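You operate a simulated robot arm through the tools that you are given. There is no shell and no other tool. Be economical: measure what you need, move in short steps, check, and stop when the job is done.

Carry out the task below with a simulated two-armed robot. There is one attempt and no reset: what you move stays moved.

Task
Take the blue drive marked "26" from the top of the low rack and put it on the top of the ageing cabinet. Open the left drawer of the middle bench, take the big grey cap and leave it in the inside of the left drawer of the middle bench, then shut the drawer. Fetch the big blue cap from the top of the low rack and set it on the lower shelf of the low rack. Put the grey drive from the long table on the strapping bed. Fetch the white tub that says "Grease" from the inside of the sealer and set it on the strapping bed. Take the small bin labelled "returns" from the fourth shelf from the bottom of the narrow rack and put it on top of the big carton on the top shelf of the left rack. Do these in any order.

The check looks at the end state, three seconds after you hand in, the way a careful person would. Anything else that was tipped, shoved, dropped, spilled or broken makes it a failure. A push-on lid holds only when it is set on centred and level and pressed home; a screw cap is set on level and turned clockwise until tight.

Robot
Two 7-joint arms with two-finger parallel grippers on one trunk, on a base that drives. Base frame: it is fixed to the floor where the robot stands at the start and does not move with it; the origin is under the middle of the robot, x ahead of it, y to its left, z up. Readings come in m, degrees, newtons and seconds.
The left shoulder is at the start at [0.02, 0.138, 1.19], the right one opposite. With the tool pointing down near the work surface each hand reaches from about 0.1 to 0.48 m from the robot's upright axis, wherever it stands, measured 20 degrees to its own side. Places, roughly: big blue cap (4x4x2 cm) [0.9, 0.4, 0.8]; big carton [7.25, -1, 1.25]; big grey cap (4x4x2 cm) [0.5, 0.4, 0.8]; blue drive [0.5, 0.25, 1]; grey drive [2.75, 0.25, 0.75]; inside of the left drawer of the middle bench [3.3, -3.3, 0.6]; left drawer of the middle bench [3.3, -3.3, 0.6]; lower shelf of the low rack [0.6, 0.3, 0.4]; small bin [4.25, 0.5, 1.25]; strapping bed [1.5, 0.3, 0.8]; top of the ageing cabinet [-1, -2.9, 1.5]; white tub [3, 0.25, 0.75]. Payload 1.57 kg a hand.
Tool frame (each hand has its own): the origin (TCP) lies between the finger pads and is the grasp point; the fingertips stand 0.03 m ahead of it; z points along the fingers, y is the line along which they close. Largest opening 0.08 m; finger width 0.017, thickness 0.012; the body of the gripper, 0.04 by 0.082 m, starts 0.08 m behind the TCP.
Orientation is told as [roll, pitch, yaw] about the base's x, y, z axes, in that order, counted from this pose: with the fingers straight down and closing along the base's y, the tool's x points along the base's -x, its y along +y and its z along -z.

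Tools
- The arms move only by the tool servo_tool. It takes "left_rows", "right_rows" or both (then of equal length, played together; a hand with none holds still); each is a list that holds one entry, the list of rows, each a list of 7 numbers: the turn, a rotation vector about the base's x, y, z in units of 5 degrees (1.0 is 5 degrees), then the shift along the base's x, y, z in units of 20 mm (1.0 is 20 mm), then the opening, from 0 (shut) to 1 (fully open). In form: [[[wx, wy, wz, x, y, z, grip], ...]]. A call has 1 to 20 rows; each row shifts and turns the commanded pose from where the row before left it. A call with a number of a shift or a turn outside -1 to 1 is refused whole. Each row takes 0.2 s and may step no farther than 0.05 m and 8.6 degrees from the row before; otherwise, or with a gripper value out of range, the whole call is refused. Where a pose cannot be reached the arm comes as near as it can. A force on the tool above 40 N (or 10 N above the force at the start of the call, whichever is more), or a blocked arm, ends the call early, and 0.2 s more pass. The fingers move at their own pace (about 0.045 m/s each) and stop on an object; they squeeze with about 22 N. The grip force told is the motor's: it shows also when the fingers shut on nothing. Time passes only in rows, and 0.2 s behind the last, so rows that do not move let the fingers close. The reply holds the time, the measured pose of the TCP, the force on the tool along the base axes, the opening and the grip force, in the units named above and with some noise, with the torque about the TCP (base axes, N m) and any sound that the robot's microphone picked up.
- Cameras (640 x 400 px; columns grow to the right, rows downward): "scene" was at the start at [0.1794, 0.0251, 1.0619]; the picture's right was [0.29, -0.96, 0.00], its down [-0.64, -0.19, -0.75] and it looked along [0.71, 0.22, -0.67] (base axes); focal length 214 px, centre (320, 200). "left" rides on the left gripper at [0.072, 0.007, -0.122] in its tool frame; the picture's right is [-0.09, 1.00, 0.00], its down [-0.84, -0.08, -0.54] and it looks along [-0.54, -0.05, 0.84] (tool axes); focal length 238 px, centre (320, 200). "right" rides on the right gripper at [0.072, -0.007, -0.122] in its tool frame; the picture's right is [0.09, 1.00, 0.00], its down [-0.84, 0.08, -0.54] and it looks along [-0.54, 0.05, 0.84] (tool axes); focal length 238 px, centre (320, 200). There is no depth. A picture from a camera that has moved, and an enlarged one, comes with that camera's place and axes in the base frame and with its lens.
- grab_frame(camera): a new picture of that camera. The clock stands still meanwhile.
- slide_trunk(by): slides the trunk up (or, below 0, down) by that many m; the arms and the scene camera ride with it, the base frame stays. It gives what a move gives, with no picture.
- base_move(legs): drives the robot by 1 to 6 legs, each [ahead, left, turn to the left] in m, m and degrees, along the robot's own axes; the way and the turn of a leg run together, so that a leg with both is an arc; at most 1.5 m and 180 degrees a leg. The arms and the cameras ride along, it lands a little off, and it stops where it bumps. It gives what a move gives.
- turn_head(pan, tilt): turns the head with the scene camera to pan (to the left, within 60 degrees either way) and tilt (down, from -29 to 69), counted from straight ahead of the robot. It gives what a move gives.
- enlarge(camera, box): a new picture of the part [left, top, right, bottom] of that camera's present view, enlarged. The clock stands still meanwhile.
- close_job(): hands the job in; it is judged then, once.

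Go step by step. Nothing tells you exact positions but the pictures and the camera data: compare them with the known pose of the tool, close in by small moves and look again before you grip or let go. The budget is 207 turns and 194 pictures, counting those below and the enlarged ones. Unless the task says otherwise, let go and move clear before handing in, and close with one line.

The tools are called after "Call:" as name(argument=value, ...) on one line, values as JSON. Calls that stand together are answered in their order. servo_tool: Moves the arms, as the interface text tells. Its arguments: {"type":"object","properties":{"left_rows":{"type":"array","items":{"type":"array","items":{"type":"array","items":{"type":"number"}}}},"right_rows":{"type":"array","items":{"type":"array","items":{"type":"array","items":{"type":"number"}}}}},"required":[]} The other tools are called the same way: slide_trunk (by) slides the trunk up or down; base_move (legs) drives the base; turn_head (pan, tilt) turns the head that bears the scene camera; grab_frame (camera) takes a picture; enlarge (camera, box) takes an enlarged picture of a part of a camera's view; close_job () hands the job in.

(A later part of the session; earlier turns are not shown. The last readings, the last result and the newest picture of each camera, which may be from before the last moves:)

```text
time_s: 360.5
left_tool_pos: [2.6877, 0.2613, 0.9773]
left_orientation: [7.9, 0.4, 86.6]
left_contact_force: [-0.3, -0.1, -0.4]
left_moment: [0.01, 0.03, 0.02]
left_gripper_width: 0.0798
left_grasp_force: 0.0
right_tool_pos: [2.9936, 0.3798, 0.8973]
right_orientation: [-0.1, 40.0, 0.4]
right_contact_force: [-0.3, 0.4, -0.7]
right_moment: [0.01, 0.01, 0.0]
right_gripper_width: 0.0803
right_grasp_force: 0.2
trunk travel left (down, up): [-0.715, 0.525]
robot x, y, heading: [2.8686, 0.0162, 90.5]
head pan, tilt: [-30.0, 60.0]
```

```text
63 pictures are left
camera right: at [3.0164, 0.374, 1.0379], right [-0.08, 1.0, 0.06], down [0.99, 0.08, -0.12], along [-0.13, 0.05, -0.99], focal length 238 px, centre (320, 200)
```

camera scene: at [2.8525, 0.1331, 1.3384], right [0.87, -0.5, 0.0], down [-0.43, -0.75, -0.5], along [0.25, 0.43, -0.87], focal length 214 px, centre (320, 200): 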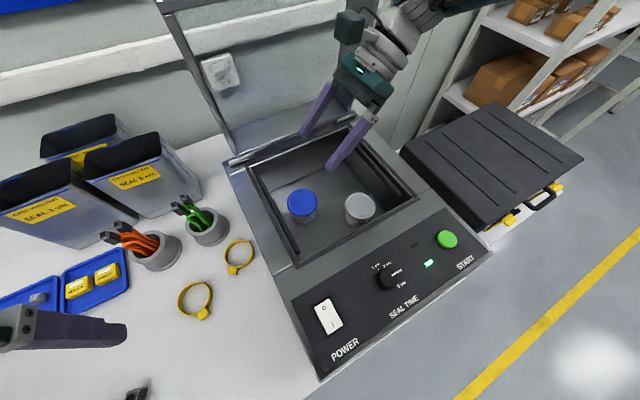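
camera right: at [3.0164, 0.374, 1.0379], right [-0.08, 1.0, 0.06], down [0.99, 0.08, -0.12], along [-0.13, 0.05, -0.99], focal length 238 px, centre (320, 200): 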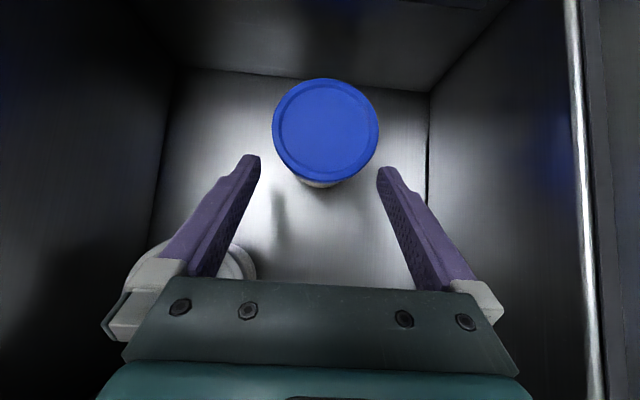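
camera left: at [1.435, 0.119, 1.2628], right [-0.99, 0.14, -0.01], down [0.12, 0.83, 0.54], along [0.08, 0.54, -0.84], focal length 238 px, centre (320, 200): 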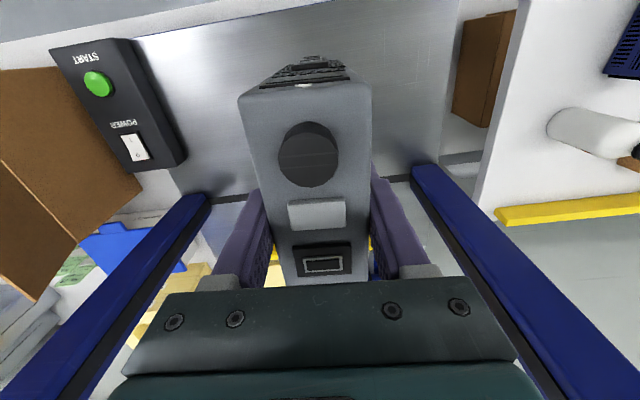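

Good alignment; continue three steps down the axis.

Call:
servo_tool(right_rows=[[[0, 0, 0, -0.6, 0.1, -0.75, 1], [0, 0, 0, -0.6, 0, -0.75, 1], [0, 0, 0, -0.6, 0, -0.75, 1]]])

Call:
grab_frame(camera="right")

Call:
enlarge(camera="scene", box=[220, 130, 400, 260])

```text
time_s: 361.3
left_tool_pos: [2.6877, 0.2629, 0.9772]
left_orientation: [7.6, 0.2, 86.5]
left_contact_force: [-0.6, 0.3, 0.0]
left_moment: [-0.01, 0.0, -0.04]
left_gripper_width: 0.08
left_grasp_force: 0.0
right_tool_pos: [2.9667, 0.375, 0.8702]
right_orientation: [-0.2, 39.9, 0.5]
right_contact_force: [0.4, 0.6, 1.1]
right_moment: [0.02, 0.01, -0.02]
right_gripper_width: 0.0801
right_grasp_force: 0.1
right hand out of reach, approached as far as the arm can: row 2, 3
trunk travel left (down, up): [-0.715, 0.525]
robot x, y, heading: [2.8729, 0.0194, 90.2]
head pan, tilt: [-30.0, 60.0]
```

```text
62 pictures are left
camera right: at [2.99, 0.3688, 1.0106], right [-0.08, 1.0, 0.06], down [0.99, 0.08, -0.12], along [-0.13, 0.05, -0.99], focal length 238 px, centre (320, 200)
```

right: 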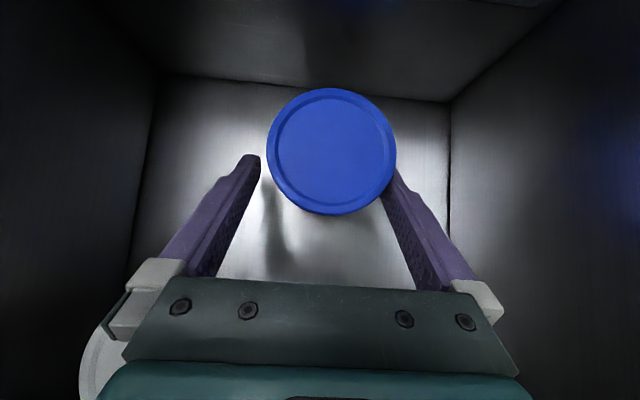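

```text
3.08 times, centred on (310, 195) of scene
camera zoom: at [2.902, 0.1731, 1.1884], right [0.87, -0.5, 0.0], down [-0.43, -0.75, -0.5], along [0.25, 0.43, -0.87], focal length 660 px, centre (351, 215)
```

zoom: 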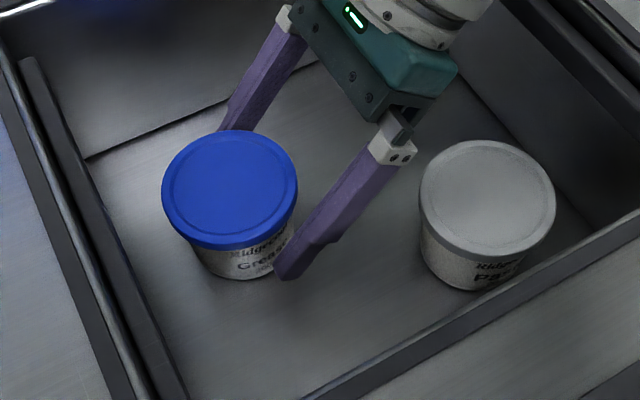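

Nearly there; the arm is at its limit, so finish with the base (8 mm ahead, 10 mm left) and trunk (−16 mm).

Call:
base_move(legs=[[0.008, 0.01, 0]])

Call:
slide_trunk(by=-0.016)

Call:
grab_frame(camera="right")

Call:
enlarge(camera="scene", box=[220, 130, 400, 260])

```text
time_s: 362.1
left_tool_pos: [2.6775, 0.2708, 0.9779]
left_orientation: [7.7, 0.3, 86.6]
left_contact_force: [-0.5, 0.7, -0.8]
left_moment: [0.01, 0.0, 0.02]
left_gripper_width: 0.0803
left_grasp_force: 0.1
right_tool_pos: [2.9555, 0.3826, 0.8691]
right_orientation: [0.0, 39.8, 0.5]
right_contact_force: [0.1, 0.0, -0.9]
right_moment: [-0.03, -0.02, 0.0]
right_gripper_width: 0.0801
right_grasp_force: 0.1
trunk travel left (down, up): [-0.715, 0.525]
robot x, y, heading: [2.8572, 0.023, 90.3]
head pan, tilt: [-30.0, 60.0]
```

```text
time_s: 362.7
left_tool_pos: [2.6776, 0.2709, 0.9615]
left_orientation: [7.8, 0.2, 86.6]
left_contact_force: [-0.3, 0.2, -0.6]
left_moment: [-0.02, 0.01, -0.01]
left_gripper_width: 0.08
left_grasp_force: 0.0
right_tool_pos: [2.9569, 0.3831, 0.854]
right_orientation: [0.1, 39.9, 0.3]
right_contact_force: [-1.1, 0.4, 0.5]
right_moment: [0.01, -0.01, -0.05]
right_gripper_width: 0.0801
right_grasp_force: 0.0
trunk travel left (down, up): [-0.699, 0.541]
robot x, y, heading: [2.8614, 0.0202, 90.1]
head pan, tilt: [-30.0, 60.0]
```

```text
60 pictures are left
camera right: at [2.98, 0.3768, 0.9946], right [-0.08, 1.0, 0.06], down [0.99, 0.08, -0.12], along [-0.13, 0.05, -0.99], focal length 238 px, centre (320, 200)
```

right: 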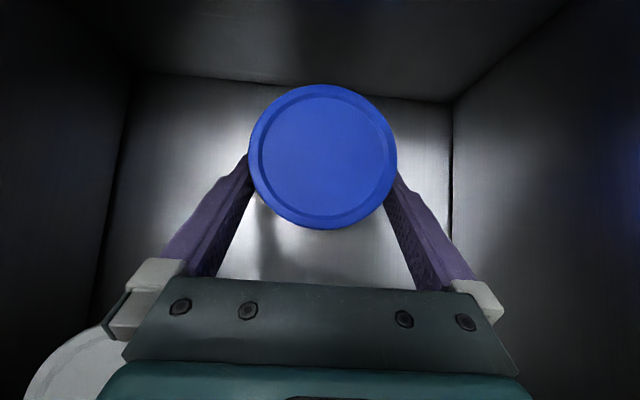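

```text
3.08 times, centred on (310, 195) of scene
camera zoom: at [2.8919, 0.181, 1.1724], right [0.87, -0.5, 0.0], down [-0.43, -0.75, -0.5], along [0.25, 0.43, -0.87], focal length 660 px, centre (351, 215)
```

zoom: 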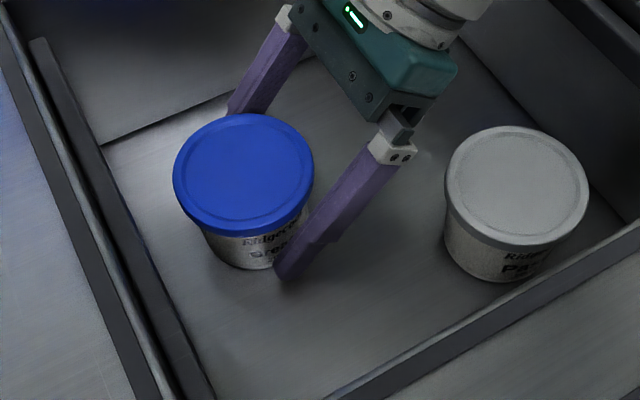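

Fingers are below the lid on both sides. Close.

Call:
servo_tool(right_rows=[[[0, 0, 0, 0, 0, 0, 0.6], [0, 0, 0, 0, 0, 0, 0], [0, 0, 0, 0, 0, 0, 0], [0, 0, 0, 0, 0, 0, 0], [0, 0, 0, 0, 0, 0, 0]]])

Call:
slide_trunk(by=0.03)

Call:
grab_frame(camera="right")

Call:
enlarge(camera="scene", box=[220, 130, 400, 260])

```text
time_s: 363.9
left_tool_pos: [2.6798, 0.2716, 0.9618]
left_orientation: [7.8, 0.3, 86.6]
left_contact_force: [-1.0, 0.5, 0.0]
left_moment: [0.0, 0.01, 0.0]
left_gripper_width: 0.0799
left_grasp_force: 0.0
right_tool_pos: [2.9561, 0.3836, 0.8535]
right_orientation: [-0.1, 40.0, 0.4]
right_contact_force: [0.1, 0.6, 0.5]
right_moment: [-0.01, 0.03, 0.01]
right_gripper_width: 0.067
right_grasp_force: 21.7
trunk travel left (down, up): [-0.699, 0.541]
robot x, y, heading: [2.8588, 0.0213, 90.2]
head pan, tilt: [-30.0, 60.0]
```

```text
time_s: 364.7
left_tool_pos: [2.6784, 0.2706, 0.9921]
left_orientation: [7.8, 0.3, 86.7]
left_contact_force: [-0.1, -0.5, 0.1]
left_moment: [0.0, 0.0, 0.0]
left_gripper_width: 0.08
left_grasp_force: 0.1
right_tool_pos: [2.9564, 0.3829, 0.8833]
right_orientation: [0.0, 40.0, 0.4]
right_contact_force: [-1.0, 0.1, -3.1]
right_moment: [-0.01, -0.04, -0.02]
right_gripper_width: 0.067
right_grasp_force: 22.4
trunk travel left (down, up): [-0.729, 0.511]
robot x, y, heading: [2.8582, 0.0215, 90.1]
head pan, tilt: [-30.0, 60.0]
```

```text
58 pictures are left
camera right: at [2.9799, 0.3765, 1.0245], right [-0.08, 1.0, 0.06], down [0.99, 0.08, -0.12], along [-0.13, 0.05, -0.99], focal length 238 px, centre (320, 200)
```

right: 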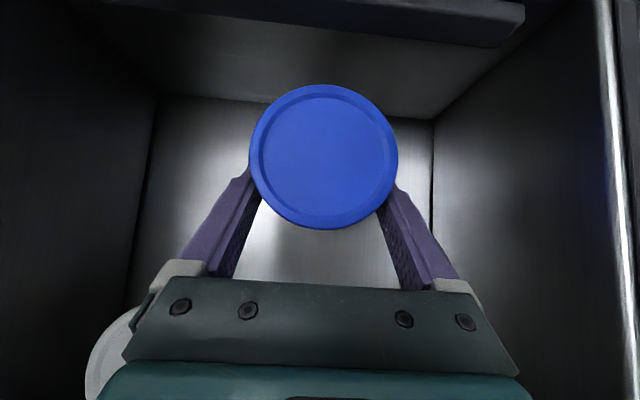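

```text
3.08 times, centred on (310, 195) of scene
camera zoom: at [2.8918, 0.1808, 1.2024], right [0.87, -0.5, 0.0], down [-0.43, -0.75, -0.5], along [0.25, 0.43, -0.87], focal length 660 px, centre (351, 215)
```

zoom: 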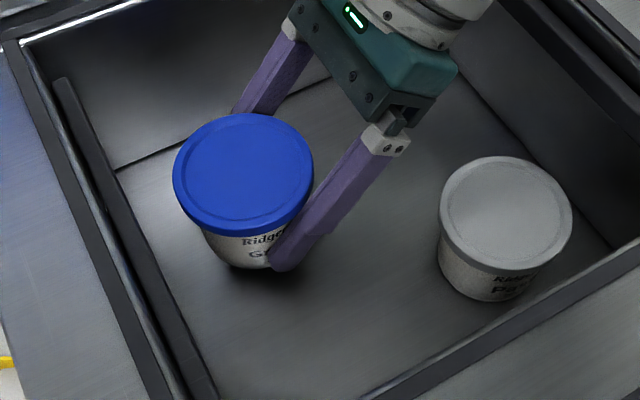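

The tub is held securely. Lift out, back off, and go to the strapping bed.

Call:
slide_trunk(by=0.28)

Call:
base_move(legs=[[-0.5, 0, 0], [0, 1.385, 0]])

Call:
turn_head(pan=0, tilt=50)

Call:
grab_frame(camera="scene")

```text
time_s: 367.5
left_tool_pos: [2.6791, 0.2714, 1.2708]
left_orientation: [7.9, 0.3, 86.7]
left_contact_force: [-0.3, -0.3, 0.1]
left_moment: [0.0, 0.02, 0.02]
left_gripper_width: 0.08
left_grasp_force: 0.0
right_tool_pos: [2.9575, 0.3835, 1.1639]
right_orientation: [0.0, 39.9, 0.4]
right_contact_force: [-0.4, 0.5, -1.2]
right_moment: [-0.03, -0.05, 0.0]
right_gripper_width: 0.0671
right_grasp_force: 21.9
trunk travel left (down, up): [-1.009, 0.231]
robot x, y, heading: [2.8576, 0.018, 90.0]
head pan, tilt: [-30.0, 60.0]
```

```text
time_s: 377.0
left_tool_pos: [1.2948, -0.238, 1.2713]
left_orientation: [7.7, 0.3, 86.7]
left_contact_force: [-0.1, 0.1, -0.1]
left_moment: [0.07, -0.01, 0.01]
left_gripper_width: 0.0797
left_grasp_force: 0.1
right_tool_pos: [1.5718, -0.1256, 1.1624]
right_orientation: [0.1, 40.0, 0.4]
right_contact_force: [0.1, 0.2, -2.6]
right_moment: [0.05, -0.04, 0.0]
right_gripper_width: 0.0669
right_grasp_force: 21.9
trunk travel left (down, up): [-1.009, 0.231]
robot x, y, heading: [1.4761, -0.4904, 90.3]
head pan, tilt: [-30.0, 60.0]
```

```text
time_s: 377.9
left_tool_pos: [1.2933, -0.2396, 1.2713]
left_orientation: [7.9, 0.3, 86.7]
left_contact_force: [-0.7, 0.2, 0.0]
left_moment: [0.0, -0.03, 0.02]
left_gripper_width: 0.08
left_grasp_force: 0.1
right_tool_pos: [1.5727, -0.1263, 1.1639]
right_orientation: [0.1, 39.9, 0.5]
right_contact_force: [-0.6, 0.4, -2.2]
right_moment: [-0.02, -0.05, 0.0]
right_gripper_width: 0.0671
right_grasp_force: 22.0
trunk travel left (down, up): [-1.009, 0.231]
robot x, y, heading: [1.4789, -0.4867, 90.2]
head pan, tilt: [0.0, 50.0]
```

```text
56 pictures are left
camera scene: at [1.4748, -0.3099, 1.4949], right [1.0, 0.0, 0.0], down [0.0, -0.77, -0.64], along [0.0, 0.64, -0.77], focal length 214 px, centre (320, 200)
```

scene: 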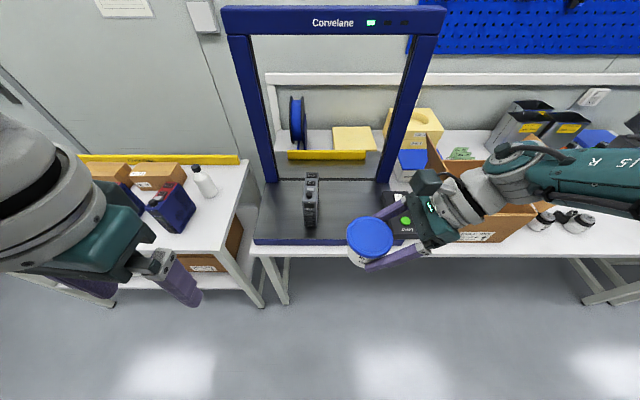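

The carton's raised flap would be in the way of the tilted wrist, so I'll turn the base to heading 60° so the hand leans away from it, targeting tub at about (1.53, 0.16).

Call:
base_move(legs=[[0, 0, -30.2], [0.2245, 0.365, 0]])

Call:
turn_head(pan=10, tilt=50)

Call:
grab_frame(camera="scene")

Call:
grab_frame(camera="right")

```text
time_s: 382.1
left_tool_pos: [1.2373, 0.1978, 1.271]
left_orientation: [7.9, 0.3, 56.3]
left_contact_force: [-0.2, 0.5, 0.2]
left_moment: [-0.01, 0.0, -0.02]
left_gripper_width: 0.0804
left_grasp_force: 0.1
right_tool_pos: [1.5356, 0.1545, 1.1628]
right_orientation: [0.1, 39.9, -30.0]
right_contact_force: [0.0, 0.6, -2.6]
right_moment: [-0.02, 0.0, -0.01]
right_gripper_width: 0.0671
right_grasp_force: 22.5
trunk travel left (down, up): [-1.009, 0.231]
robot x, y, heading: [1.2709, -0.1082, 60.0]
head pan, tilt: [0.0, 50.0]
```

```text
time_s: 382.8
left_tool_pos: [1.2376, 0.1986, 1.2713]
left_orientation: [7.7, 0.2, 56.3]
left_contact_force: [0.5, -0.2, 0.3]
left_moment: [-0.01, 0.01, 0.02]
left_gripper_width: 0.0801
left_grasp_force: 0.1
right_tool_pos: [1.5354, 0.154, 1.1627]
right_orientation: [0.0, 39.9, -30.0]
right_contact_force: [0.4, 0.1, -2.8]
right_moment: [-0.02, -0.02, 0.02]
right_gripper_width: 0.067
right_grasp_force: 21.9
trunk travel left (down, up): [-1.009, 0.231]
robot x, y, heading: [1.2692, -0.1076, 60.1]
head pan, tilt: [10.0, 50.0]
```

```text
55 pictures are left
camera scene: at [1.3458, 0.0512, 1.4949], right [0.94, -0.35, 0.0], down [-0.26, -0.72, -0.64], along [0.22, 0.6, -0.77], focal length 214 px, centre (320, 200)
```

scene: 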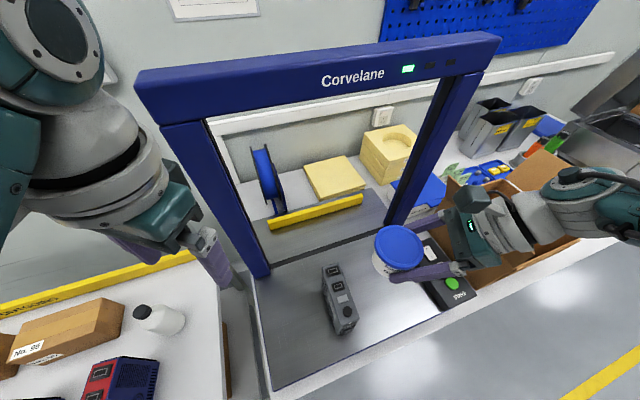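

```text
54 pictures are left
camera right: at [1.5525, 0.1366, 1.3044], right [0.44, 0.9, 0.06], down [0.9, -0.43, -0.12], along [-0.08, 0.11, -0.99], focal length 238 px, centre (320, 200)
```

right: 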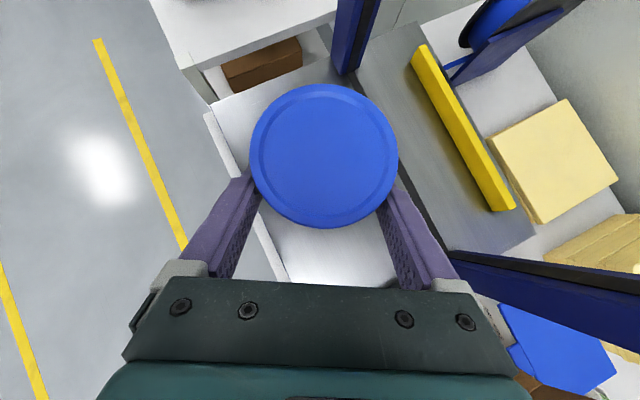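

Arm looks clear of the carton. Lower 0.2 and check again.

Call:
slide_trunk(by=-0.2)

Call:
grab_frame(camera="scene")

Call:
grab_frame(camera="left")

```text
time_s: 384.9
left_tool_pos: [1.2374, 0.1976, 1.0721]
left_orientation: [7.8, 0.4, 56.3]
left_contact_force: [0.6, -0.4, -0.4]
left_moment: [0.03, 0.0, 0.03]
left_gripper_width: 0.0801
left_grasp_force: 0.0
right_tool_pos: [1.5359, 0.1536, 0.9636]
right_orientation: [0.0, 39.9, -29.9]
right_contact_force: [-0.2, -1.2, -3.7]
right_moment: [-0.03, -0.02, 0.01]
right_gripper_width: 0.0668
right_grasp_force: 21.8
trunk travel left (down, up): [-0.809, 0.431]
robot x, y, heading: [1.2702, -0.1058, 59.8]
head pan, tilt: [10.0, 50.0]
```

```text
53 pictures are left
camera scene: at [1.3457, 0.0512, 1.295], right [0.94, -0.34, 0.0], down [-0.26, -0.72, -0.64], along [0.22, 0.6, -0.77], focal length 214 px, centre (320, 200)
```

scene: 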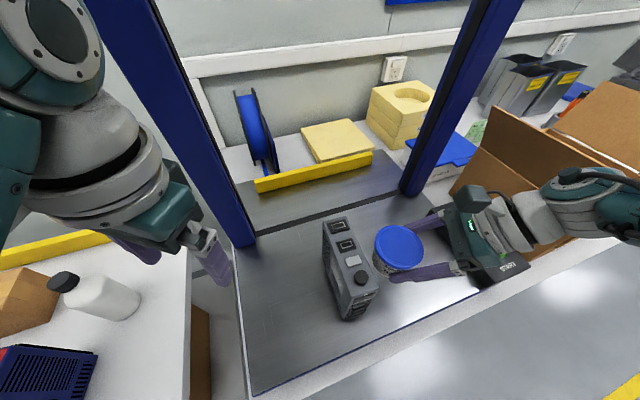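

```text
52 pictures are left
camera left: at [1.2049, 0.1329, 1.1939], right [-0.77, 0.62, 0.13], down [0.59, 0.62, 0.52], along [0.24, 0.48, -0.84], focal length 238 px, centre (320, 200)
```

left: 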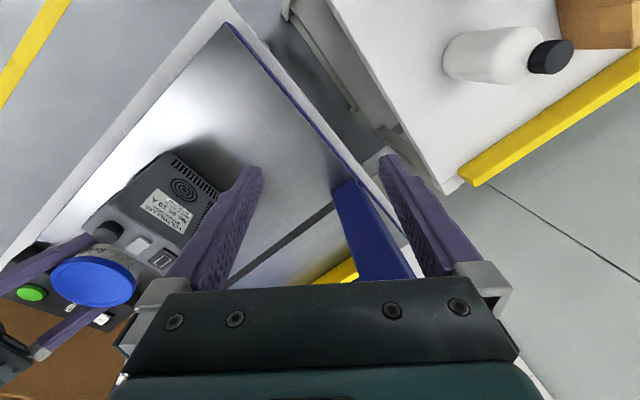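

The tub is about 2 cm from the drive; shift 2.5 cm in +x for comfort, then lower.

Call:
base_move(legs=[[0.0125, -0.022, 0]])

Call:
slide_trunk(by=-0.06)

Call:
servo_tool(right_rows=[[[0, 0, 0, 0, 0, -0.2, 0], [0, 0, 0, 0, 0, -0.2, 0], [0, 0, 0, 0, 0, -0.2, 0], [0, 0, 0, 0, 0, -0.15, 0], [0, 0, 0, 0, 0, -0.15, 0], [0, 0, 0, 0, 0, -0.15, 0], [0, 0, 0, 0, 0, -0.15, 0], [0, 0, 0, 0, 0, -0.15, 0], [0, 0, 0, 0, 0, -0.15, 0]]])

Call:
enlarge(camera="scene", box=[300, 180, 540, 340])

```text
time_s: 385.8
left_tool_pos: [1.2638, 0.1973, 1.071]
left_orientation: [7.8, 0.3, 56.3]
left_contact_force: [-0.6, -0.1, -0.2]
left_moment: [0.0, 0.02, 0.05]
left_gripper_width: 0.0796
left_grasp_force: 0.1
right_tool_pos: [1.5613, 0.1528, 0.9632]
right_orientation: [0.0, 39.9, -30.0]
right_contact_force: [-0.7, 0.5, -2.5]
right_moment: [-0.03, -0.07, 0.0]
right_gripper_width: 0.0669
right_grasp_force: 22.4
trunk travel left (down, up): [-0.809, 0.431]
robot x, y, heading: [1.2936, -0.107, 59.7]
head pan, tilt: [10.0, 50.0]
```

```text
time_s: 386.8
left_tool_pos: [1.2618, 0.1981, 1.0118]
left_orientation: [7.8, 0.2, 56.3]
left_contact_force: [-0.6, 0.1, -0.3]
left_moment: [0.02, 0.04, 0.02]
left_gripper_width: 0.0802
left_grasp_force: 0.0
right_tool_pos: [1.5606, 0.155, 0.9021]
right_orientation: [0.0, 39.9, -30.0]
right_contact_force: [-1.0, 0.0, -2.6]
right_moment: [-0.03, -0.02, -0.02]
right_gripper_width: 0.0669
right_grasp_force: 21.9
trunk travel left (down, up): [-0.749, 0.491]
robot x, y, heading: [1.2933, -0.1102, 59.6]
head pan, tilt: [10.0, 50.0]
```

```text
time_s: 388.8
left_tool_pos: [1.2623, 0.1982, 1.0119]
left_orientation: [7.7, 0.3, 56.3]
left_contact_force: [-0.5, 0.3, 0.0]
left_moment: [0.0, 0.01, 0.01]
left_gripper_width: 0.08
left_grasp_force: 0.0
right_tool_pos: [1.5525, 0.1453, 0.8908]
right_orientation: [-0.1, 39.9, -30.1]
right_contact_force: [-0.1, 0.5, -3.3]
right_moment: [-0.03, -0.02, -0.04]
right_gripper_width: 0.0668
right_grasp_force: 21.6
right hand out of reach, approached as far as the arm can: row 1, 3, 5, 7, 9
trunk travel left (down, up): [-0.749, 0.491]
robot x, y, heading: [1.2936, -0.1086, 59.7]
head pan, tilt: [10.0, 50.0]
```

```text
2.50 times, centred on (420, 260) of scene
camera zoom: at [1.371, 0.0509, 1.2349], right [0.94, -0.34, 0.0], down [-0.26, -0.72, -0.64], along [0.22, 0.6, -0.77], focal length 536 px, centre (70, 50)
```

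zoom: 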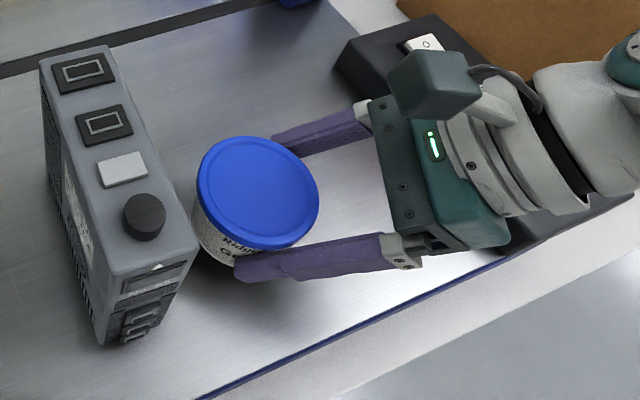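

Use the trunk for the last bit, small steps.

Call:
slide_trunk(by=-0.008)

Call:
slide_trunk(by=-0.005)

Call:
grab_frame(camera="right")

Call:
enlarge(camera="scene", box=[300, 180, 540, 340])

```text
time_s: 389.3
left_tool_pos: [1.2626, 0.1981, 1.0037]
left_orientation: [7.8, 0.3, 56.3]
left_contact_force: [0.8, -0.3, -0.6]
left_moment: [0.01, 0.02, -0.04]
left_gripper_width: 0.0802
left_grasp_force: 0.0
right_tool_pos: [1.5532, 0.1459, 0.8832]
right_orientation: [0.0, 39.9, -30.0]
right_contact_force: [0.0, -0.3, -2.2]
right_moment: [-0.02, -0.04, -0.02]
right_gripper_width: 0.0674
right_grasp_force: 22.2
trunk travel left (down, up): [-0.741, 0.499]
robot x, y, heading: [1.2986, -0.106, 59.7]
head pan, tilt: [10.0, 50.0]
```

```text
time_s: 389.9
left_tool_pos: [1.2639, 0.1973, 0.9982]
left_orientation: [7.8, 0.3, 56.3]
left_contact_force: [-0.7, -0.2, 0.4]
left_moment: [0.01, 0.0, -0.04]
left_gripper_width: 0.08
left_grasp_force: 0.0
right_tool_pos: [1.5525, 0.1453, 0.8778]
right_orientation: [-0.1, 39.8, -30.0]
right_contact_force: [-0.8, -0.1, -2.3]
right_moment: [0.0, 0.0, -0.01]
right_gripper_width: 0.067
right_grasp_force: 22.3
trunk travel left (down, up): [-0.736, 0.504]
robot x, y, heading: [1.2968, -0.109, 60.1]
head pan, tilt: [10.0, 50.0]
```

```text
50 pictures are left
camera right: at [1.5691, 0.1282, 1.0193], right [0.44, 0.9, 0.06], down [0.9, -0.43, -0.12], along [-0.08, 0.11, -0.99], focal length 238 px, centre (320, 200)
```

right: 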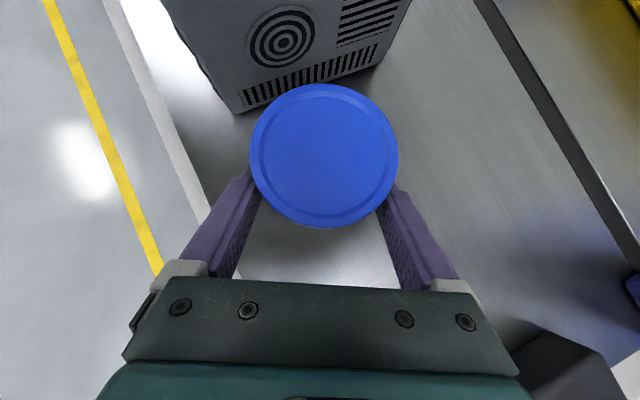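

```text
2.50 times, centred on (420, 260) of scene
camera zoom: at [1.371, 0.0509, 1.2219], right [0.94, -0.34, 0.0], down [-0.26, -0.72, -0.64], along [0.22, 0.6, -0.77], focal length 536 px, centre (70, 50)
```

zoom: 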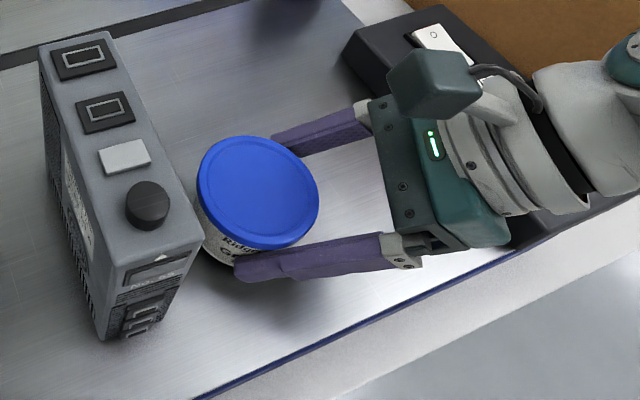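

Continue lowering in small steps.

Call:
slide_trunk(by=-0.008)

Call:
slide_trunk(by=-0.006)

Call:
slide_trunk(by=-0.005)

```text
time_s: 390.4
left_tool_pos: [1.2632, 0.1976, 0.9903]
left_orientation: [7.8, 0.3, 56.4]
left_contact_force: [0.5, -0.5, -0.1]
left_moment: [0.02, 0.0, -0.01]
left_gripper_width: 0.0801
left_grasp_force: 0.0
right_tool_pos: [1.5526, 0.1455, 0.8695]
right_orientation: [0.0, 40.0, -30.1]
right_contact_force: [0.1, 0.3, -1.9]
right_moment: [-0.04, -0.03, -0.03]
right_gripper_width: 0.0668
right_grasp_force: 22.4
trunk travel left (down, up): [-0.728, 0.512]
robot x, y, heading: [1.294, -0.1068, 59.8]
head pan, tilt: [10.0, 50.0]
```

```text
time_s: 391.0
left_tool_pos: [1.2646, 0.1981, 0.985]
left_orientation: [7.8, 0.2, 56.4]
left_contact_force: [-0.1, 1.0, 0.3]
left_moment: [0.0, -0.01, -0.03]
left_gripper_width: 0.0797
left_grasp_force: 0.0
right_tool_pos: [1.5544, 0.1458, 0.8652]
right_orientation: [0.0, 40.0, -29.8]
right_contact_force: [-0.1, -4.3, 16.3]
right_moment: [0.17, 0.33, 0.08]
right_gripper_width: 0.0667
right_grasp_force: 21.9
trunk travel left (down, up): [-0.722, 0.518]
robot x, y, heading: [1.2941, -0.1093, 59.4]
head pan, tilt: [10.0, 50.0]
```

```text
time_s: 391.5
left_tool_pos: [1.2644, 0.1969, 0.979]
left_orientation: [7.7, 0.3, 56.2]
left_contact_force: [-0.2, -0.3, 0.8]
left_moment: [0.0, 0.0, 0.0]
left_gripper_width: 0.08
left_grasp_force: 0.1
right_tool_pos: [1.5541, 0.1458, 0.8587]
right_orientation: [0.1, 39.9, -30.0]
right_contact_force: [3.1, -1.7, 12.7]
right_moment: [0.21, 0.31, 0.02]
right_gripper_width: 0.0656
right_grasp_force: 22.2
trunk travel left (down, up): [-0.717, 0.523]
robot x, y, heading: [1.2951, -0.1092, 59.7]
head pan, tilt: [10.0, 50.0]
```

Tub is resting on the bed. Open and retreat along the tilted axis.

Call:
servo_tool(right_rows=[[[0, 0, 0, 0, 0, 0, 0.5], [0, 0, 0, 0, 0, 0, 1], [0, 0, 0, 0, 0, 0, 1], [0, 0, 0, 0, 0, 0, 1], [0, 0, 0, 0.56, -0.32, 0.77, 1], [0, 0, 0, 0.56, -0.32, 0.77, 1], [0, 0, 0, 0.56, -0.32, 0.77, 1], [0, 0, 0, 0.56, -0.32, 0.77, 1], [0, 0, 0, 0.56, -0.32, 0.77, 1]]])

Call:
grab_frame(camera="right")

Call:
grab_frame(camera="scene")

```text
time_s: 393.5
left_tool_pos: [1.263, 0.1974, 0.9791]
left_orientation: [7.8, 0.2, 56.3]
left_contact_force: [0.0, -0.2, 0.2]
left_moment: [-0.02, -0.03, 0.0]
left_gripper_width: 0.0801
left_grasp_force: 0.0
right_tool_pos: [1.6086, 0.1133, 0.9361]
right_orientation: [0.1, 39.8, -30.0]
right_contact_force: [-0.3, 0.4, -1.2]
right_moment: [0.03, 0.01, 0.02]
right_gripper_width: 0.08
right_grasp_force: 0.1
trunk travel left (down, up): [-0.717, 0.523]
robot x, y, heading: [1.2997, -0.1081, 59.9]
head pan, tilt: [10.0, 50.0]
```

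```text
48 pictures are left
camera right: at [1.6251, 0.0964, 1.0775], right [0.44, 0.9, 0.06], down [0.9, -0.43, -0.12], along [-0.08, 0.11, -0.99], focal length 238 px, centre (320, 200)
```

right: 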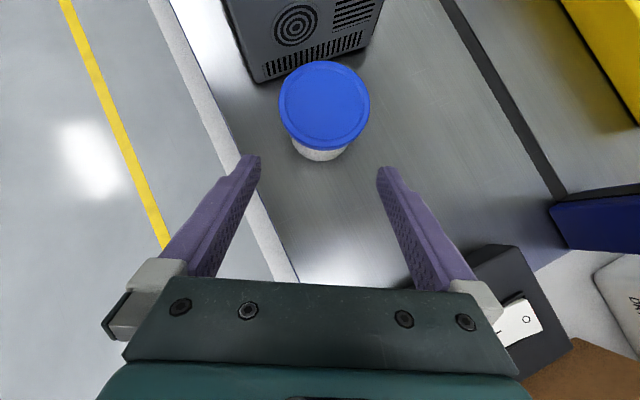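

```text
47 pictures are left
camera scene: at [1.3711, 0.0509, 1.203], right [0.94, -0.34, 0.0], down [-0.26, -0.72, -0.64], along [0.22, 0.6, -0.77], focal length 214 px, centre (320, 200)
```

scene: 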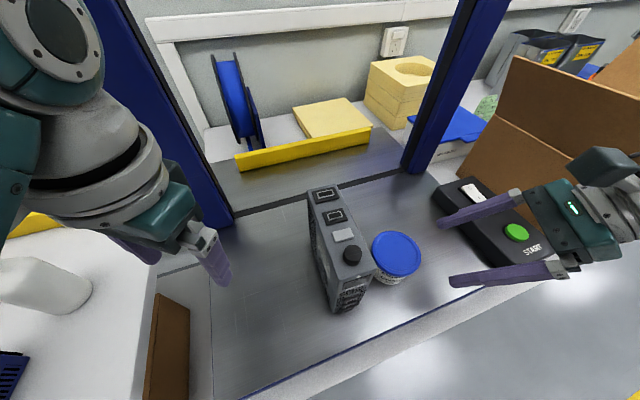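

Tub and drive are both on the bed. Raise, back out, face +y and restore the right hand to straight down.

Call:
slide_trunk(by=0.25)

Call:
base_move(legs=[[-0.6, 0, 0], [0, 0, 30]])

Call:
servo_tool(right_rows=[[[0, -1, 1, 0, 0, 0, 1], [0, -1, 1, 0, 0, 0, 1], [0, -1, 1, 0, 0, 0, 1], [0, -1, 1, 0, 0, 0, 1], [0, -1, 1, 0, 0, 0, 1], [0, -1, 1, 0, 0, 0, 1], [0, -1, 1, 0, 0, 0, 1], [0, -1, 1, 0, 0, 0, 1], [0, 0, 1, 0, 0, 0, 1], [0, 0, 1, 0, 0, 0, 1], [0, 0, 1, 0, 0, 0, 1], [0, 0, 1, 0, 0, 0, 1], [0, 0, 1, 0, 0, 0, 1], [0, 0, 1, 0, 0, 0, 1], [0, 0, 1, 0, 0, 0, 1], [0, 0, 1, 0, 0, 0, 1], [0, 0, 1, 0, 0, 0, 1], [0, 0, 1, 0, 0, 0, 1]]])

Call:
base_move(legs=[[0, -1.4, 0], [0, -1.5, 0]])

Call:
turn_head(pan=0, tilt=10)

Call:
grab_frame(camera="scene")

```text
time_s: 396.1
left_tool_pos: [1.2636, 0.1983, 1.2292]
left_orientation: [7.7, 0.3, 56.3]
left_contact_force: [0.0, 0.1, -0.2]
left_moment: [-0.01, -0.01, 0.02]
left_gripper_width: 0.0802
left_grasp_force: 0.0
right_tool_pos: [1.6082, 0.114, 1.1849]
right_orientation: [0.1, 39.9, -30.0]
right_contact_force: [-0.3, -0.5, -0.4]
right_moment: [0.02, -0.02, 0.01]
right_gripper_width: 0.08
right_grasp_force: 0.1
trunk travel left (down, up): [-0.967, 0.273]
robot x, y, heading: [1.2933, -0.1069, 59.8]
head pan, tilt: [10.0, 50.0]
```

```text
time_s: 401.0
left_tool_pos: [0.8132, -0.3764, 1.2292]
left_orientation: [7.8, 0.2, 86.5]
left_contact_force: [-0.1, 0.0, -0.4]
left_moment: [0.0, -0.01, 0.02]
left_gripper_width: 0.0801
left_grasp_force: 0.0
right_tool_pos: [1.1534, -0.2761, 1.186]
right_orientation: [-0.1, 39.9, 0.2]
right_contact_force: [-0.2, -0.7, 0.4]
right_moment: [0.05, -0.01, 0.01]
right_gripper_width: 0.0801
right_grasp_force: 0.1
trunk travel left (down, up): [-0.967, 0.273]
robot x, y, heading: [0.9939, -0.6236, 89.9]
head pan, tilt: [10.0, 50.0]
```

```text
time_s: 404.8
left_tool_pos: [0.8142, -0.3777, 1.2292]
left_orientation: [7.8, 0.2, 86.5]
left_contact_force: [0.7, -0.8, -0.6]
left_moment: [0.02, 0.04, 0.01]
left_gripper_width: 0.0799
left_grasp_force: 0.2
right_tool_pos: [1.1537, -0.2755, 1.1861]
right_orientation: [-13.2, 2.6, 86.8]
right_contact_force: [-0.2, 0.0, 0.3]
right_moment: [-0.01, -0.01, 0.01]
right_gripper_width: 0.0796
right_grasp_force: 0.0
trunk travel left (down, up): [-0.967, 0.273]
robot x, y, heading: [0.9942, -0.6282, 90.1]
head pan, tilt: [10.0, 50.0]
```

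```text
time_s: 418.7
left_tool_pos: [3.7059, -0.3802, 1.2291]
left_orientation: [7.8, 0.4, 86.7]
left_contact_force: [1.0, -0.7, 0.1]
left_moment: [-0.02, 0.0, 0.06]
left_gripper_width: 0.0799
left_grasp_force: 0.1
right_tool_pos: [4.0466, -0.2783, 1.1869]
right_orientation: [-13.1, 2.6, 86.9]
right_contact_force: [0.3, -0.1, 0.2]
right_moment: [0.02, 0.04, 0.0]
right_gripper_width: 0.0799
right_grasp_force: 0.1
trunk travel left (down, up): [-0.967, 0.273]
robot x, y, heading: [3.8855, -0.6315, 90.1]
head pan, tilt: [10.0, 50.0]
```

```text
time_s: 419.8
left_tool_pos: [3.7061, -0.3794, 1.2299]
left_orientation: [7.9, 0.3, 86.6]
left_contact_force: [-0.8, 0.5, 0.3]
left_moment: [-0.03, -0.01, 0.0]
left_gripper_width: 0.08
left_grasp_force: 0.2
right_tool_pos: [4.0463, -0.2782, 1.1867]
right_orientation: [-13.1, 2.6, 86.8]
right_contact_force: [1.0, 0.0, 0.0]
right_moment: [-0.02, 0.04, -0.02]
right_gripper_width: 0.08
right_grasp_force: 0.1
trunk travel left (down, up): [-0.967, 0.273]
robot x, y, heading: [3.8864, -0.6281, 90.1]
head pan, tilt: [0.0, 10.0]
```

```text
46 pictures are left
camera scene: at [3.8868, -0.4347, 1.5148], right [1.0, 0.0, 0.0], down [0.0, -0.17, -0.98], along [0.0, 0.98, -0.17], focal length 214 px, centre (320, 200)
```

scene: 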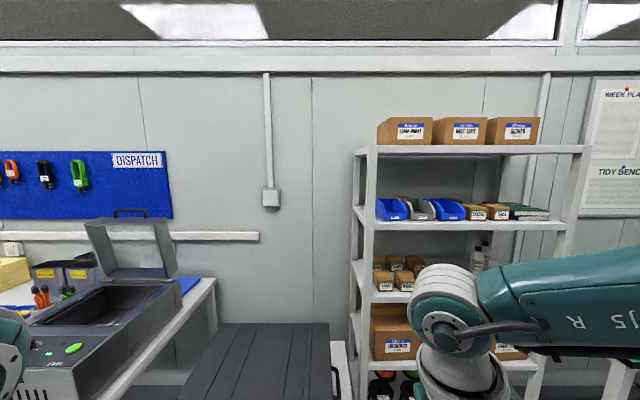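

The narrow rack is ahead-right; bins are on its fourth shelf. Zoom to read labels.

Call:
enlarge(camera="scene", box=[355, 170, 575, 240])

```text
2.91 times, centred on (465, 205) of scene
camera zoom: at [3.8868, -0.4347, 1.5148], right [1.0, 0.0, 0.0], down [0.0, -0.17, -0.98], along [0.0, 0.98, -0.17], focal length 624 px, centre (-102, 186)
```

zoom: 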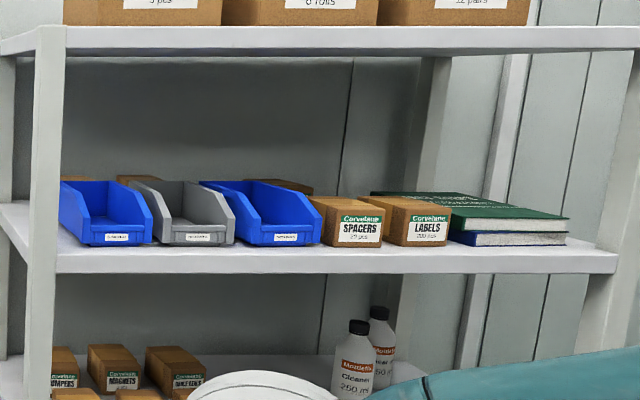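

Labels are too small from here; move closer.

Call:
base_move(legs=[[0.25, -0.4, 0]])

Call:
turn_head(pan=0, tilt=20)

Call:
grab_frame(camera="scene")

Call:
enlarge(camera="scene", box=[240, 140, 440, 265])

```text
time_s: 422.6
left_tool_pos: [4.1053, -0.1292, 1.2297]
left_orientation: [7.8, 0.4, 86.4]
left_contact_force: [-0.1, 0.5, -0.2]
left_moment: [-0.04, 0.02, 0.0]
left_gripper_width: 0.0802
left_grasp_force: 0.0
right_tool_pos: [4.4455, -0.0271, 1.1857]
right_orientation: [-13.0, 2.7, 87.0]
right_contact_force: [0.0, -0.1, 0.3]
right_moment: [-0.01, 0.0, 0.02]
right_gripper_width: 0.08
right_grasp_force: 0.0
trunk travel left (down, up): [-0.967, 0.273]
robot x, y, heading: [4.2876, -0.374, 89.9]
head pan, tilt: [0.0, 10.0]
```

```text
time_s: 423.4
left_tool_pos: [4.1053, -0.1291, 1.2298]
left_orientation: [7.9, 0.3, 86.5]
left_contact_force: [0.3, 0.1, 0.3]
left_moment: [-0.05, -0.03, -0.02]
left_gripper_width: 0.0801
left_grasp_force: 0.0
right_tool_pos: [4.4471, -0.0269, 1.1846]
right_orientation: [-13.2, 2.6, 87.1]
right_contact_force: [-0.3, 0.4, 0.0]
right_moment: [0.02, 0.03, -0.01]
right_gripper_width: 0.0802
right_grasp_force: 0.0
trunk travel left (down, up): [-0.967, 0.273]
robot x, y, heading: [4.2853, -0.3789, 89.8]
head pan, tilt: [0.0, 20.0]
```

```text
44 pictures are left
camera scene: at [4.2868, -0.1837, 1.4986], right [1.0, 0.0, 0.0], down [0.0, -0.34, -0.94], along [0.0, 0.94, -0.34], focal length 214 px, centre (320, 200)
```

scene: 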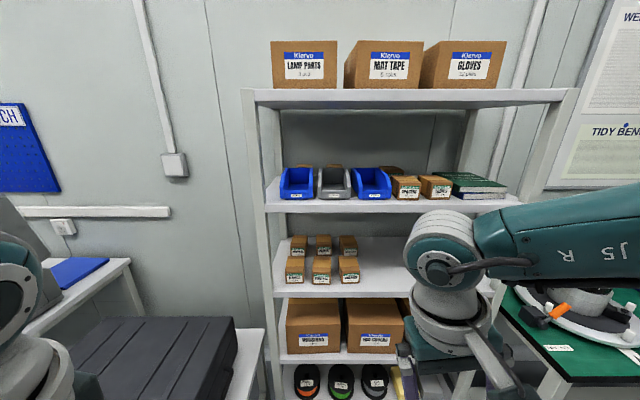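

```text
3.20 times, centred on (340, 202) of scene
camera zoom: at [4.2868, -0.1837, 1.4986], right [1.0, 0.0, 0.0], down [0.0, -0.34, -0.94], along [0.0, 0.94, -0.34], focal length 686 px, centre (256, 192)
```

zoom: 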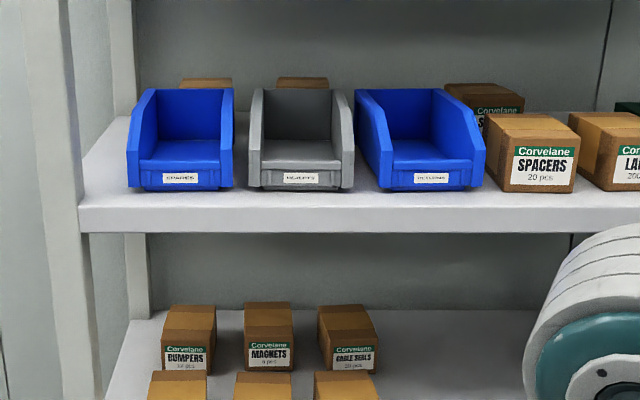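

Call:
enlarge(camera="scene", box=[275, 185, 400, 205])

```text
5.12 times, centred on (338, 195) of scene
camera zoom: at [4.2868, -0.1837, 1.4986], right [1.0, 0.0, 0.0], down [0.0, -0.34, -0.94], along [0.0, 0.94, -0.34], focal length 1098 px, centre (230, 226)
```

zoom: 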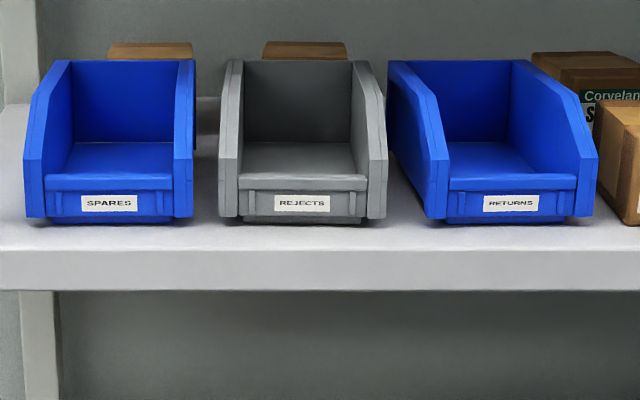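

"RETURNS" is the right-hand blue bin: front at (4.462, 0.46), shelf z≈1.27, left wall at x≈4.411 with a ~2.5 cm gap to the grey bin. I'll grip its left side wall with the right hand tilted ~50° forward. First set the orientation.

Call:
servo_tool(right_rows=[[[0, 1, 0.3, -0.3, 0, 1, 0.4], [0, 1, 0.3, -0.3, 0, 1, 0.4], [0.5, 0.6, 0, -0.3, 0, 1, 0.4], [1, 0, 0, -0.3, 0, 1, 0.4], [1, 0, 0, -0.3, 0, 1, 0.4], [1, 0, 0, 0, 0, 1, 0.4], [1, 0, 0, 0, 0.5, 1, 0.4], [1, 0, 0, 0, 0.5, 1, 0.4], [1, 0, 0, 0, 0.5, 1, 0.4], [1, 0, 0, 0, 0.5, 1, 0.4], [1, 0, 0, 0, 0.5, 1, 0.4], [1, 0, 0, 0, 0.5, 0, 0.4], [1, 0, 0, 0, 0.5, 0, 0.4]]])

Call:
grab_frame(camera="right")

```text
time_s: 426.1
left_tool_pos: [4.1049, -0.1294, 1.2292]
left_orientation: [7.8, 0.1, 86.5]
left_contact_force: [0.5, -0.3, -0.2]
left_moment: [-0.02, 0.01, 0.01]
left_gripper_width: 0.08
left_grasp_force: 0.1
right_tool_pos: [4.4165, 0.0416, 1.4071]
right_orientation: [-0.6, -49.9, 90.6]
right_contact_force: [0.8, 0.7, 0.5]
right_moment: [0.0, 0.01, -0.01]
right_gripper_width: 0.0319
right_grasp_force: 0.0
trunk travel left (down, up): [-0.967, 0.273]
robot x, y, heading: [4.2857, -0.3741, 89.9]
head pan, tilt: [0.0, 20.0]
```

```text
41 pictures are left
camera right: at [4.4233, -0.0974, 1.4317], right [-0.99, -0.06, -0.08], down [-0.09, 0.13, 0.99], along [-0.05, 0.99, -0.13], focal length 238 px, centre (320, 200)
```

right: 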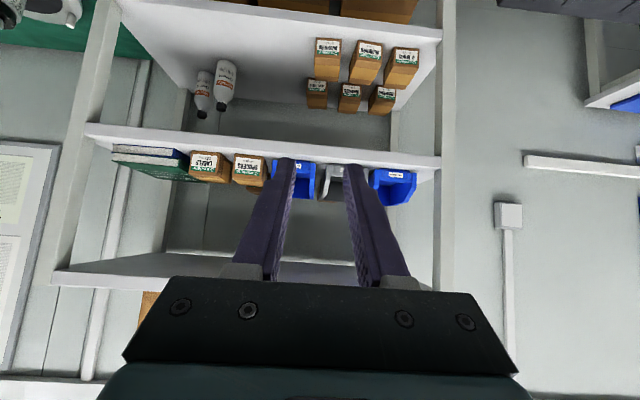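

Orientation set. Advance 0.35 m so the fingers are just in front of the bin.

Call:
base_move(legs=[[0.35, 0, 0]])

Call:
grab_frame(camera="right")

Call:
grab_frame(camera="scene")

```text
time_s: 428.4
left_tool_pos: [4.1048, 0.2201, 1.2287]
left_orientation: [7.8, 0.4, 86.7]
left_contact_force: [-0.7, 0.2, -0.2]
left_moment: [-0.02, 0.0, 0.03]
left_gripper_width: 0.0802
left_grasp_force: 0.0
right_tool_pos: [4.4148, 0.3923, 1.4047]
right_orientation: [-0.8, -49.7, 91.0]
right_contact_force: [1.0, -0.3, 0.2]
right_moment: [0.0, 0.01, -0.01]
right_gripper_width: 0.0321
right_grasp_force: 0.0
trunk travel left (down, up): [-0.967, 0.273]
robot x, y, heading: [4.2834, -0.0245, 89.9]
head pan, tilt: [0.0, 20.0]
```

```text
40 pictures are left
camera right: at [4.4217, 0.2531, 1.4315], right [-0.99, -0.07, -0.08], down [-0.09, 0.13, 0.99], along [-0.06, 0.99, -0.13], focal length 238 px, centre (320, 200)
```

right: 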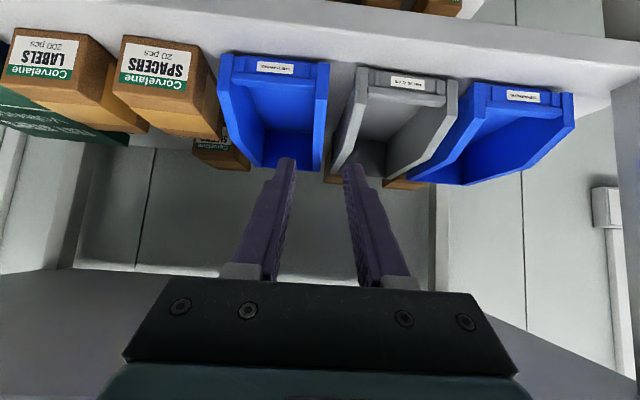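

```text
39 pictures are left
camera scene: at [4.2855, 0.1666, 1.4986], right [1.0, 0.0, 0.0], down [0.0, -0.34, -0.94], along [0.0, 0.94, -0.34], focal length 214 px, centre (320, 200)
```

scene: 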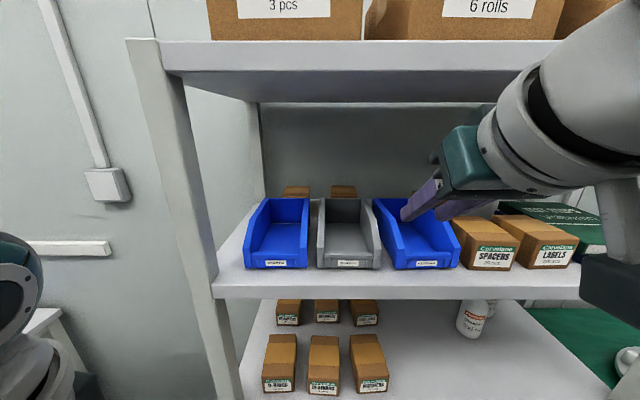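

The gap to the grey bin is tight at the back, so I'll first draw the RETURNS bin out a few cm by hooking its front wall from inside with closed fingers. Set tilt to 35° and move over the bin.

Call:
servo_tool(right_rows=[[[-1, 0, 0, 0.8, 0, 0, 0], [-1, 0, 0, 0.8, 0, 0, 0], [-1, 0, 0, 0.8, 0, 0, 0]]])

Call:
base_move(legs=[[0.105, 0, 0]])

Call:
grab_frame(camera="right")

Call:
grab_frame(camera="scene")

```text
time_s: 429.2
left_tool_pos: [4.1033, 0.2213, 1.2293]
left_orientation: [7.9, 0.4, 86.7]
left_contact_force: [0.4, 0.6, 0.6]
left_moment: [0.03, 0.01, 0.02]
left_gripper_width: 0.0801
left_grasp_force: 0.1
right_tool_pos: [4.4622, 0.3926, 1.4048]
right_orientation: [-0.5, -34.6, 90.7]
right_contact_force: [0.9, 0.2, -0.3]
right_moment: [0.02, 0.03, 0.03]
right_gripper_width: 0.0
right_grasp_force: 21.1
trunk travel left (down, up): [-0.967, 0.273]
robot x, y, heading: [4.2883, -0.031, 90.3]
head pan, tilt: [0.0, 20.0]
```

```text
time_s: 430.5
left_tool_pos: [4.1025, 0.3254, 1.2305]
left_orientation: [7.8, 0.4, 86.6]
left_contact_force: [0.5, -0.1, -0.3]
left_moment: [0.02, 0.03, 0.03]
left_gripper_width: 0.08
left_grasp_force: 0.0
right_tool_pos: [4.4614, 0.4955, 1.4041]
right_orientation: [-0.6, -34.1, 90.7]
right_contact_force: [0.8, -1.1, -1.0]
right_moment: [0.1, 0.03, 0.03]
right_gripper_width: 0.0
right_grasp_force: 21.3
trunk travel left (down, up): [-0.967, 0.273]
robot x, y, heading: [4.2858, 0.0801, 90.3]
head pan, tilt: [0.0, 20.0]
stopped in leg 1: the force on the tool passed its limit at 64 N (the readings are from after the stop); the commanded pose is now the measured one
```

```text
38 pictures are left
camera right: at [4.4695, 0.3673, 1.4657], right [-0.99, -0.09, -0.06], down [-0.09, 0.39, 0.92], along [-0.06, 0.92, -0.39], focal length 238 px, centre (320, 200)
```

right: 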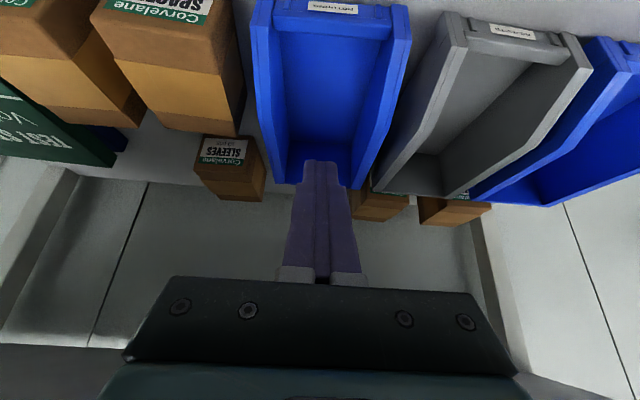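

```text
37 pictures are left
camera scene: at [4.2852, 0.2719, 1.4986], right [1.0, 0.0, 0.0], down [0.0, -0.34, -0.94], along [0.0, 0.94, -0.34], focal length 214 px, centre (320, 200)
```

scene: 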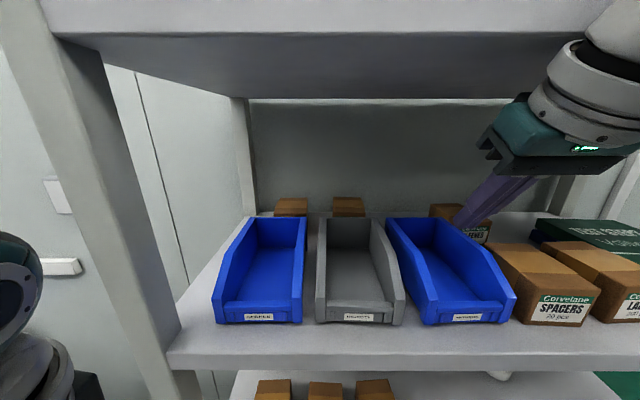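

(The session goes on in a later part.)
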